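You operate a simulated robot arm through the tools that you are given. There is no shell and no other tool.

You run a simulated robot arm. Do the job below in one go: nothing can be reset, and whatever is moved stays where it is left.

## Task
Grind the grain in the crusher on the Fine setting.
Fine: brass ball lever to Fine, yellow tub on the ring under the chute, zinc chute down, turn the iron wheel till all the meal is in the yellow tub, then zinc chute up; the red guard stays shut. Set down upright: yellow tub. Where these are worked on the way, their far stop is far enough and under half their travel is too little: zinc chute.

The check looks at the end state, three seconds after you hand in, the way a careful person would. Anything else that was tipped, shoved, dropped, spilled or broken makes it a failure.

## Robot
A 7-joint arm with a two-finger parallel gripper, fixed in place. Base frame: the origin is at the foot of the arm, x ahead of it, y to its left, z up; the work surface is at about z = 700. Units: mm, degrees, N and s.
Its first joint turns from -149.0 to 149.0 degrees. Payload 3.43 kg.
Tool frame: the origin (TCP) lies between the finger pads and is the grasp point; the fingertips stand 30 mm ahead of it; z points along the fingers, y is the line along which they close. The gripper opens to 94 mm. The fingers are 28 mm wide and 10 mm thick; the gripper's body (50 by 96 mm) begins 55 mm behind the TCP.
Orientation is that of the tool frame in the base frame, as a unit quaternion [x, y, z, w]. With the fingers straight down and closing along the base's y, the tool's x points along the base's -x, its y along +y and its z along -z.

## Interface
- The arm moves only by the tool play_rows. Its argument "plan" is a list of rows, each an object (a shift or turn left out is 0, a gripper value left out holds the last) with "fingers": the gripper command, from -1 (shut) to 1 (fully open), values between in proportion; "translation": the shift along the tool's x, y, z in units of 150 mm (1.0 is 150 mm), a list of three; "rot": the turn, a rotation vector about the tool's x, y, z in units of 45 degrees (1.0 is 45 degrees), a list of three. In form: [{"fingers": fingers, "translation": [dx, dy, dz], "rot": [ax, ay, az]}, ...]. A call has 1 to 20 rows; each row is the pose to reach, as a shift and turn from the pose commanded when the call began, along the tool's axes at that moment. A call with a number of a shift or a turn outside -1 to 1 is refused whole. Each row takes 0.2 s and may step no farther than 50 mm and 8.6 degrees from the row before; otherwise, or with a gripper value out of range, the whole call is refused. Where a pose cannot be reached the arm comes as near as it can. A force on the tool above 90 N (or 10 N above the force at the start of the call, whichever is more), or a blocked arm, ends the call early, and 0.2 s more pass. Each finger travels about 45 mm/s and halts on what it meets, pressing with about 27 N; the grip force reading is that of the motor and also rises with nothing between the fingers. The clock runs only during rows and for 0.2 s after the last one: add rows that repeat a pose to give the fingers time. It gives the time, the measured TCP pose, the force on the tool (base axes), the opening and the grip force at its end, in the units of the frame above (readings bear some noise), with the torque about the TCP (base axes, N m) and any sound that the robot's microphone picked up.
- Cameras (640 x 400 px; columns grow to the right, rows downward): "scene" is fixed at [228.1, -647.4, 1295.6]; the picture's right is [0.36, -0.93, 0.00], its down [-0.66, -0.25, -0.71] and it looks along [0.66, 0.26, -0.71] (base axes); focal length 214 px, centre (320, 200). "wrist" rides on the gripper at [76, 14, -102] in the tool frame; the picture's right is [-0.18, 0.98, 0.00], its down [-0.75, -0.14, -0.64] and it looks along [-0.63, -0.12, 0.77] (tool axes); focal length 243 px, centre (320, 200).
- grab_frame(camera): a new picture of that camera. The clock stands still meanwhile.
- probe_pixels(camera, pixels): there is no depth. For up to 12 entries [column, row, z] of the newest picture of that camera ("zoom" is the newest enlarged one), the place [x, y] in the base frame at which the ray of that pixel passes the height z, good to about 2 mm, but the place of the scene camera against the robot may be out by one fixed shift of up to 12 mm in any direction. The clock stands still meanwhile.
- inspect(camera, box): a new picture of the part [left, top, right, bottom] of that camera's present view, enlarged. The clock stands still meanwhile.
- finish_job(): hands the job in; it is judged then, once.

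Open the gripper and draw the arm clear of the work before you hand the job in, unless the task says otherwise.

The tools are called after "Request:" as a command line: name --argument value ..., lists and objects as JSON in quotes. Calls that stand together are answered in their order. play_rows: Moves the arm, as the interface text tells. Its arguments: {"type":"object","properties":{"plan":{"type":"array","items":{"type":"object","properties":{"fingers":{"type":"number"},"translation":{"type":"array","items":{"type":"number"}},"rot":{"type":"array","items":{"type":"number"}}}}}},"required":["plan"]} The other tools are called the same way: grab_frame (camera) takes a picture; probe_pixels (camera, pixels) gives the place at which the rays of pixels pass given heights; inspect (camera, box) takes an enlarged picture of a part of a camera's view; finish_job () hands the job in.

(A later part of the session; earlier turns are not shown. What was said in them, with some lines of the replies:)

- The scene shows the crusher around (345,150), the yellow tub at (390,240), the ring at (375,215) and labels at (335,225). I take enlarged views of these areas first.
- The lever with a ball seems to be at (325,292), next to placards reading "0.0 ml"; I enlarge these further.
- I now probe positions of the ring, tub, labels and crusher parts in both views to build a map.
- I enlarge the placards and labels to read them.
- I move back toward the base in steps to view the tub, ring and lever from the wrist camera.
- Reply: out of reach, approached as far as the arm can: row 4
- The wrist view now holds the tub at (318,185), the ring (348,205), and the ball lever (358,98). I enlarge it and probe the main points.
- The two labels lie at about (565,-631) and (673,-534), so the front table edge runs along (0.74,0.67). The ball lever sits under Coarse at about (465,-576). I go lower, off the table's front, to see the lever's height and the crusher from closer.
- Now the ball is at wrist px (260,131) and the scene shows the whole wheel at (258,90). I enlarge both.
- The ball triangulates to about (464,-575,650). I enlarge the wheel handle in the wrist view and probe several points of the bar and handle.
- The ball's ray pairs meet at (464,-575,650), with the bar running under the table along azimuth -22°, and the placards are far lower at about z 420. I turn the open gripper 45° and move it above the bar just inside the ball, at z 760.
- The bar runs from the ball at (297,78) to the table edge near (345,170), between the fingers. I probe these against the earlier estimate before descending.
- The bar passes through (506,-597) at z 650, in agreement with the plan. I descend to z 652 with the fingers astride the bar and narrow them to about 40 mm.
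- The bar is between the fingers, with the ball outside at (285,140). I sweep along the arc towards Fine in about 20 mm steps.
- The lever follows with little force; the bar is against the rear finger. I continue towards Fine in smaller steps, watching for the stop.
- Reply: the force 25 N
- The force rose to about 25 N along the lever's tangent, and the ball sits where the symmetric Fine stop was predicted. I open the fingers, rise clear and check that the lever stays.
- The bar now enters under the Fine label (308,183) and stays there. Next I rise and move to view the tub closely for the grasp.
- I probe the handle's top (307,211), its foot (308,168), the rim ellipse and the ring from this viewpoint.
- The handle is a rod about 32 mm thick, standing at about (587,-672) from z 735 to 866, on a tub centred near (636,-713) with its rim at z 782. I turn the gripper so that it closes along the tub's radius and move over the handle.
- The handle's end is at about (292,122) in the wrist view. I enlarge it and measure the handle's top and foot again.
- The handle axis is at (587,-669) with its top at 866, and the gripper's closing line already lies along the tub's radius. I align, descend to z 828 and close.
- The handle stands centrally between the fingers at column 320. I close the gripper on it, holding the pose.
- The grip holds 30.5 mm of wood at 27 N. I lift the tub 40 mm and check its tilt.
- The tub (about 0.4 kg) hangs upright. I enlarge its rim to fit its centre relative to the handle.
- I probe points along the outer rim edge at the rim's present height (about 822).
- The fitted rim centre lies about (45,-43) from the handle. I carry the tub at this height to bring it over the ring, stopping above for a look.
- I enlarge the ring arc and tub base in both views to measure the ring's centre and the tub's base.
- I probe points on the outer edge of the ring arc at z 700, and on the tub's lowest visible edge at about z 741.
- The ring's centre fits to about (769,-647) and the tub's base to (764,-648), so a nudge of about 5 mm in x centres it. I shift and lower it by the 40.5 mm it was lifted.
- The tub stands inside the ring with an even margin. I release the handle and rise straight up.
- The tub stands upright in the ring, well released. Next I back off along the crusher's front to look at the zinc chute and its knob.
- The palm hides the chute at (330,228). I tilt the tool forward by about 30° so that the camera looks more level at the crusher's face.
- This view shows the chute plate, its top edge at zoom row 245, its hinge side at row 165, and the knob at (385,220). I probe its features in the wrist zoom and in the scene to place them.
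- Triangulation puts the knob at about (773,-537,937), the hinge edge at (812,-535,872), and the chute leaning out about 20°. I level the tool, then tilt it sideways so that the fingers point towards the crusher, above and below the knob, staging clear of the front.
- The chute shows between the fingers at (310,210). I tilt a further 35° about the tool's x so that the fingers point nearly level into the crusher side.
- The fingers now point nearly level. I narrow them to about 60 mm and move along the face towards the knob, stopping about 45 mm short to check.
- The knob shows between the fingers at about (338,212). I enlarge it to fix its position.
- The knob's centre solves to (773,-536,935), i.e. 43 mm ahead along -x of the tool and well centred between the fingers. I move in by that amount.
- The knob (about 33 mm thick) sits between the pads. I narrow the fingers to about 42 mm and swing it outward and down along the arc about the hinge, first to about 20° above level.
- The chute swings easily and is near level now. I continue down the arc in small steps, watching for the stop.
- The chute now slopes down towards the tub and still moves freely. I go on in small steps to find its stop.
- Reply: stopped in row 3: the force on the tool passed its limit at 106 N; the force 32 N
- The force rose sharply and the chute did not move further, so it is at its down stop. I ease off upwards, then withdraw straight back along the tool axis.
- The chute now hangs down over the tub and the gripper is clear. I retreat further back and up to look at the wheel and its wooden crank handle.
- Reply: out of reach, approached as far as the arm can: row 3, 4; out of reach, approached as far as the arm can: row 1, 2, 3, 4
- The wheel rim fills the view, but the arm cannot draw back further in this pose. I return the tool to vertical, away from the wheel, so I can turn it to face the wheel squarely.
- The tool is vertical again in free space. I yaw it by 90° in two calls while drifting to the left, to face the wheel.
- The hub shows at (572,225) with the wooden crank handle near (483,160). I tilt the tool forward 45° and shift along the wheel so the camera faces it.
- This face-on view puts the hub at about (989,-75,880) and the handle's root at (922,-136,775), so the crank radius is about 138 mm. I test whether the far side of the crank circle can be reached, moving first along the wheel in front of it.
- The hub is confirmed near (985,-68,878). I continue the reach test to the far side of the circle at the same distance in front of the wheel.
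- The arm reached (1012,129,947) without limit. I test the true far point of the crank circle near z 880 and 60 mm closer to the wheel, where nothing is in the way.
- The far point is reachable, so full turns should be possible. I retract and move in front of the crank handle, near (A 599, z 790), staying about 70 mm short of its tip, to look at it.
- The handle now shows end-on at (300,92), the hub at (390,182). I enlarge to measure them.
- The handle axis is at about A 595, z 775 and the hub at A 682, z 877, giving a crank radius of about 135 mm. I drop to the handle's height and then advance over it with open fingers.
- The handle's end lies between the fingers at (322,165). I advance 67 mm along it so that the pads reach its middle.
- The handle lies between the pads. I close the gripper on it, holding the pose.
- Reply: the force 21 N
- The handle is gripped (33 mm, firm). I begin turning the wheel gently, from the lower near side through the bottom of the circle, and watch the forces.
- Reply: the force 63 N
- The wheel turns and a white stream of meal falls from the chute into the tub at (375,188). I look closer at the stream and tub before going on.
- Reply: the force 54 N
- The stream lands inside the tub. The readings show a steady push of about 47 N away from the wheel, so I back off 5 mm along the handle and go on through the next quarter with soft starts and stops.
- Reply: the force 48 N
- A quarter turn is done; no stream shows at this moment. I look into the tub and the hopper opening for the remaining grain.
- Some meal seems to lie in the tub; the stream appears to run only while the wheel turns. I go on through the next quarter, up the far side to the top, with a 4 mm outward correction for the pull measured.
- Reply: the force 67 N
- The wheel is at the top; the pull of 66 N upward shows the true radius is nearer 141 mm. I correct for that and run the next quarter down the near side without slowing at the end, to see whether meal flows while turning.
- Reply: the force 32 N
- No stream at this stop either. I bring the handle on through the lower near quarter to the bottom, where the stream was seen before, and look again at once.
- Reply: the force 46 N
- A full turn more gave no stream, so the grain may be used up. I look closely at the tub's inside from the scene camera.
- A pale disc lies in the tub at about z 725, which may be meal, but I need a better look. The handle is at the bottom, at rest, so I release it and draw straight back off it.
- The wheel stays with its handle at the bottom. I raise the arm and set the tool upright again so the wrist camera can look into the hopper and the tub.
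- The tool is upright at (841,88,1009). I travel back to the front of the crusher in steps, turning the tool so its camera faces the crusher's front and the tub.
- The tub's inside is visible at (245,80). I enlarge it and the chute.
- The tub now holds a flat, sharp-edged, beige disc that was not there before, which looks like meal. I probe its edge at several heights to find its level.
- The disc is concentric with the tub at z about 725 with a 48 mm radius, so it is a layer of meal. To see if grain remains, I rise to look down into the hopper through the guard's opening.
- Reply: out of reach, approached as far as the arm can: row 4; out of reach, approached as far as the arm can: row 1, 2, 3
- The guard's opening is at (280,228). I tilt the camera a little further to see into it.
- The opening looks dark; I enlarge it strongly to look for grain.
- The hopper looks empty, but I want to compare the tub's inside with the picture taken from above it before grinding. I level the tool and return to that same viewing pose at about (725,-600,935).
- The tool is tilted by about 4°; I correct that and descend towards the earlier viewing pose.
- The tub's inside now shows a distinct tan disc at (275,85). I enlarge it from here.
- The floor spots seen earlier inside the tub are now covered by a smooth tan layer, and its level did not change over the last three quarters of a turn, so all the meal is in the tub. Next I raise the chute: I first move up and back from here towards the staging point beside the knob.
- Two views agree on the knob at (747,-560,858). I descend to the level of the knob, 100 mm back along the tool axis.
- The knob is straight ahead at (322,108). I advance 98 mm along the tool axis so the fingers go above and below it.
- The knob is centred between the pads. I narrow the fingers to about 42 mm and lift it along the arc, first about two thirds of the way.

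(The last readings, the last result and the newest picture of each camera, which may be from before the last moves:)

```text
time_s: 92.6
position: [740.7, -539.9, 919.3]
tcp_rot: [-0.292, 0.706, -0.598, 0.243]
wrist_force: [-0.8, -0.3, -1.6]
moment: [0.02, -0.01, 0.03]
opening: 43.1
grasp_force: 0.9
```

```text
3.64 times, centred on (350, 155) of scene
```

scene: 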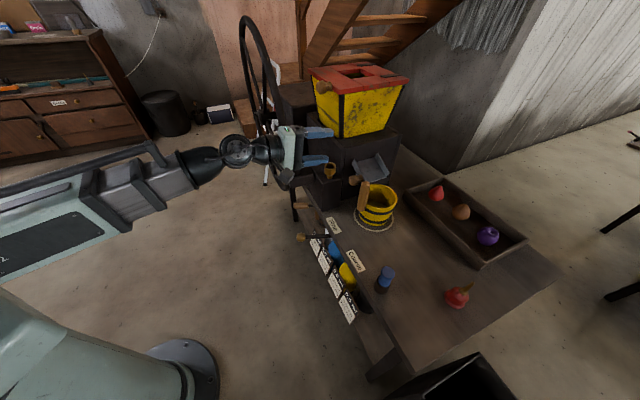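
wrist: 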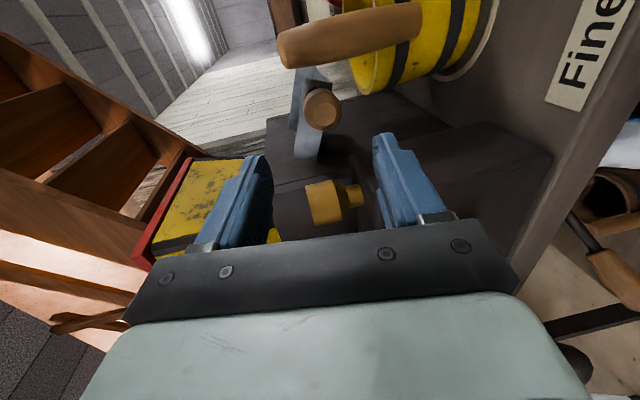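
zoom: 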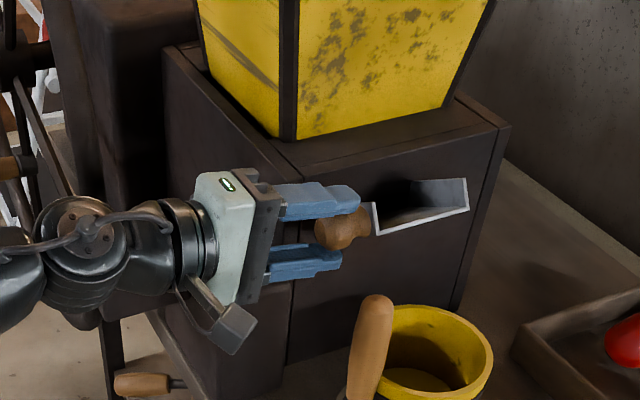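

The chute is rising with the lower finger. I continue along the arc to its upper stop in small steps.

Request:
play_rows --plan '[{"fingers": -0.1, "translation": [-0.04, -0.047, -0.006]}, {"translation": [-0.0815, -0.0895, -0.0118]}, {"translation": [-0.115, -0.114, -0.0145]}, {"translation": [-0.148, -0.136, -0.017]}, {"translation": [-0.165, -0.146, -0.018]}, {"translation": [-0.18, -0.155, -0.0185]}]'

Request:
inspect --camera "wrist" --box '[200, 100, 460, 250]'

Request:
inspect --camera "scene" --box '[290, 100, 410, 210]'

```text
time_s: 94.0
position: [760.7, -523.2, 943.4]
tcp_rot: [-0.289, 0.707, -0.598, 0.242]
wrist_force: [-3.4, -1.4, -11.0]
moment: [-0.04, 0.18, -0.01]
opening: 48.7
grasp_force: 5.1
```

```text
2.46 times, centred on (330, 175) of wrist
```

zoom: 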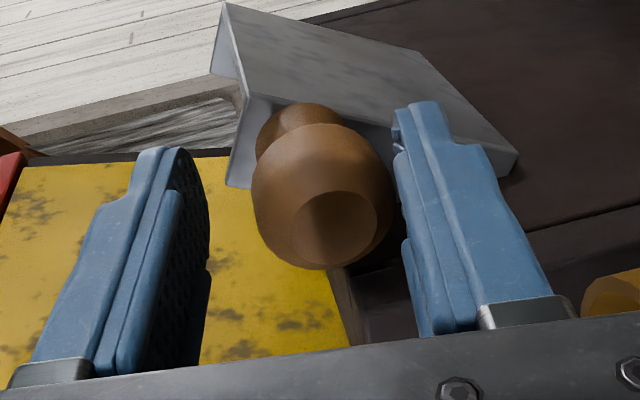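

```text
3.64 times, centred on (350, 155) of scene
```

zoom: 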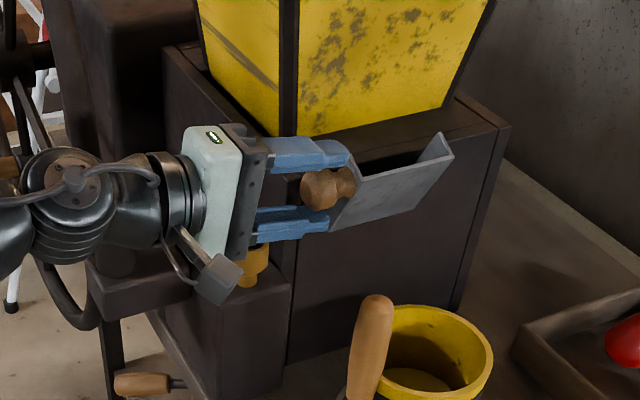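

The lower finger has been pushed back with 11 N and the chute looks as it did at the start. I press 4 mm more to be sure it is at its upper stop.

Request:
play_rows --plan '[{"fingers": -0.1, "translation": [-0.015, -0.02, 0]}, {"translation": [-0.02, -0.035, 0]}]'

Request:
inspect --camera "scene" --box '[290, 100, 410, 210]'

```text
time_s: 94.6
position: [763.2, -522.1, 946.4]
tcp_rot: [-0.29, 0.708, -0.597, 0.241]
wrist_force: [-8.9, -4.9, -23.6]
moment: [-0.08, 0.36, -0.03]
opening: 56.2
grasp_force: 11.9
```

```text
3.64 times, centred on (350, 155) of scene
```

zoom: 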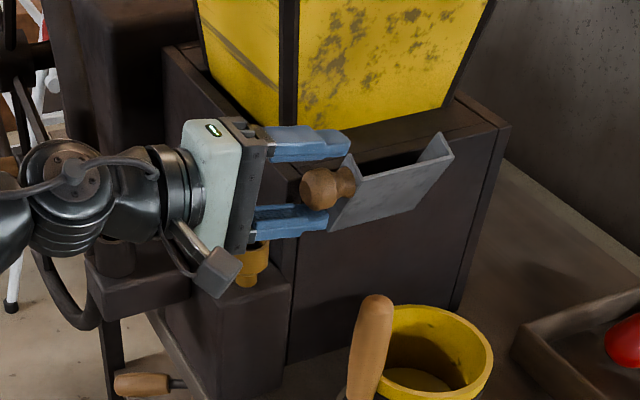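

The force rose to 24 N with no further motion, so the chute is at its upper stop. I centre the opened fingers around the knob and slide out sideways, away from the face.

Request:
play_rows --plan '[{"fingers": 0.35, "translation": [0, 0.03, 0]}, {"translation": [0, 0.05, 0]}, {"translation": [0, 0.05, 0]}, {"translation": [0.12, 0.05, 0]}, {"translation": [0.3, 0.05, 0]}, {"translation": [0.5, 0.05, 0]}, {"translation": [0.7, 0.05, 0]}]'

Request:
grab_frame --camera "wrist"

Request:
inspect --camera "scene" --box '[280, 90, 440, 230]'

```text
time_s: 96.2
position: [685.7, -592.7, 941.3]
tcp_rot: [-0.289, 0.706, -0.598, 0.243]
wrist_force: [-0.6, -0.1, -0.5]
moment: [0.02, -0.01, -0.01]
opening: 63.3
grasp_force: 0.0
```

```text
taken
```

wrist: 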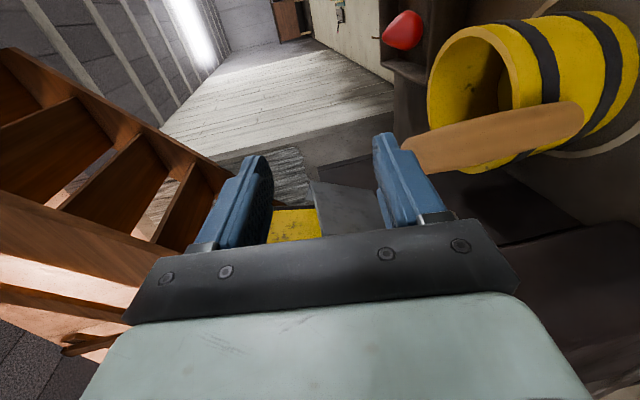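

```text
2.86 times, centred on (360, 160) of scene
```

zoom: 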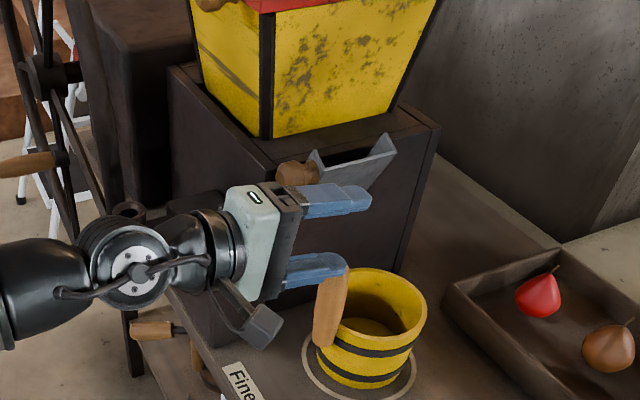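

The chute stays up. I lift the arm and draw it back, clear of everything.

Request:
play_rows --plan '[{"fingers": 0.6, "translation": [0.1, -0.25, -0.05]}, {"translation": [0.15, -0.5, -0.1]}, {"translation": [0.15, -0.75, -0.2]}, {"translation": [0.15, -0.9, -0.45]}, {"translation": [0.15, -0.95, -0.65]}]'

Request:
grab_frame --camera "scene"

Request:
inspect --camera "scene" --box '[280, 90, 440, 250]'

```text
time_s: 97.4
position: [620.2, -557.9, 1099.6]
tcp_rot: [-0.29, 0.706, -0.598, 0.244]
wrist_force: [0.1, -0.4, -0.2]
moment: [-0.04, 0.01, 0.0]
opening: 75.0
grasp_force: 0.1
```

```text
taken
```

scene: 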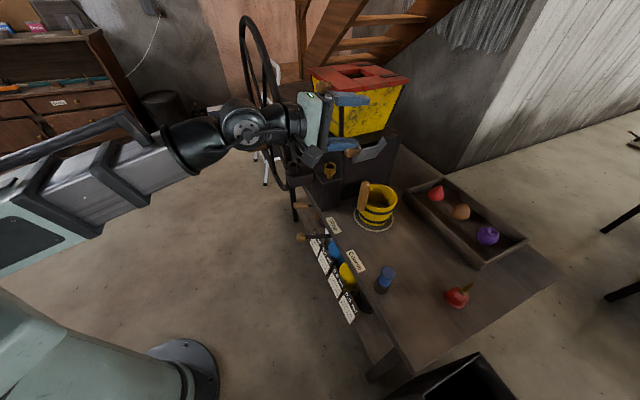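

```text
2.50 times, centred on (360, 170) of scene
```

zoom: 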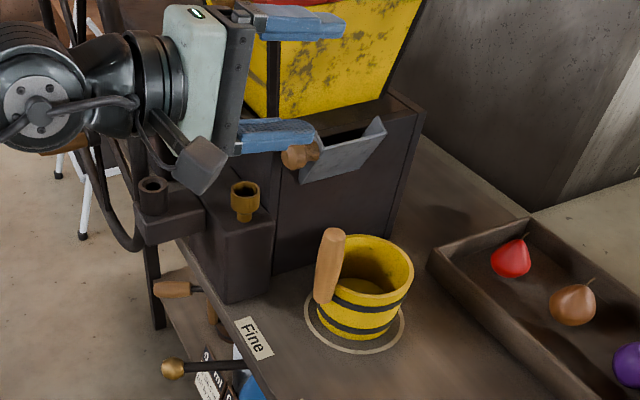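

Everything stands as wanted: lever under Fine, tub upright in the ring with meal, chute up, guard shut. I open the gripper fully and move a little further away before a last check.

Request:
play_rows --plan '[{"fingers": 1, "translation": [0.2, -0.05, -0.1]}, {"translation": [0.4, -0.1, -0.2]}, {"translation": [0.6, -0.1, -0.3]}, {"translation": [0.6, -0.1, -0.3]}]'

Request:
grab_frame --camera "scene"

Request:
inspect --camera "scene" --box '[300, 120, 440, 320]'

Request:
inspect --camera "scene" --box '[358, 180, 402, 215]'

```text
time_s: 98.4
position: [526.4, -589.4, 1124.3]
tcp_rot: [-0.29, 0.706, -0.598, 0.244]
wrist_force: [0.2, -0.1, 0.0]
moment: [0.02, 0.0, 0.04]
opening: 94.0
grasp_force: 0.1
```

```text
taken
```

scene: 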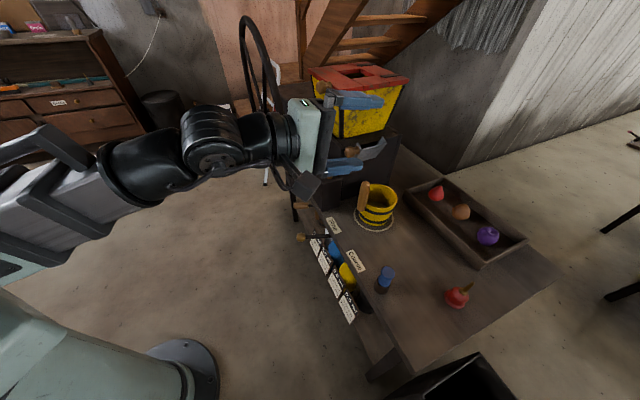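

```text
2.00 times, centred on (370, 220) of scene
```

zoom: 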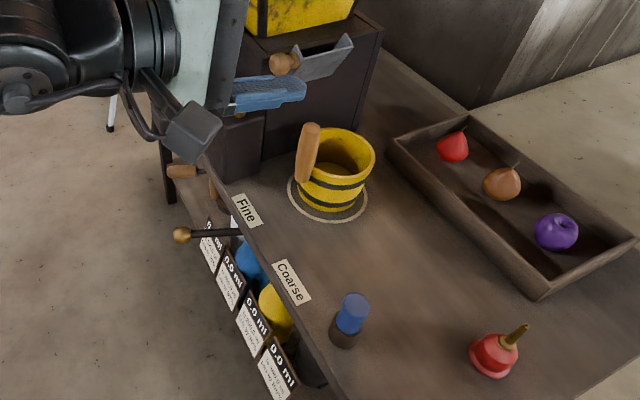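

```text
11.43 times, centred on (380, 198) of scene
```

zoom: 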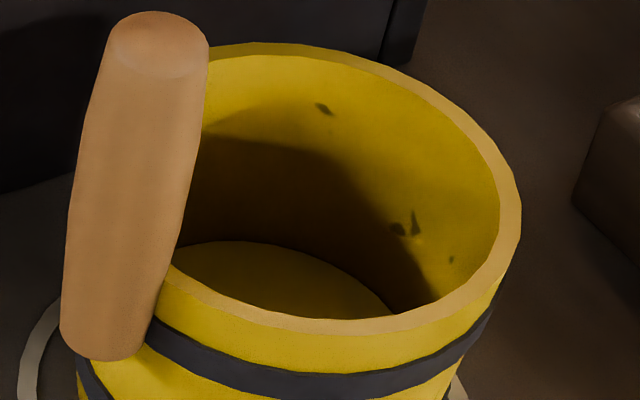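

The last pictures show the brass ball under Fine and the yellow tub upright inside the ring with meal in it. The chute is up, the red guard is shut and the gripper is open and clear. I hand the job in.

Request:
finish_job

```text
The job is handed in.
```

I ran the Fine procedure and handed the job in. I judge that all the meal is in the yellow tub, but I could not check that directly.

- **Lever:** The brass ball lever was pushed to its Fine stop. It is still under the Fine label in the last picture.
- **Tub:** The yellow tub was lifted by its handle and set down upright inside the ring.
- **Chute:** The zinc chute was swung down to its stop before grinding. Afterwards it was pushed back up until it would go no further, and it stayed up.
- **Wheel:** I turned the iron wheel about 400°. Meal streamed into the tub at the start, and none showed at the later stops.
- **Meal:** A smooth tan layer now covers the tub floor. Its level did not change over the last three quarters of a turn, so I took the grain to be used up. The hopper was too dark inside to confirm it was empty.
- **Guard and surroundings:** The red guard was not touched and is still shut. I saw nothing tipped, spilled or out of place in the final pictures.

The gripper is open and the arm is drawn clear.
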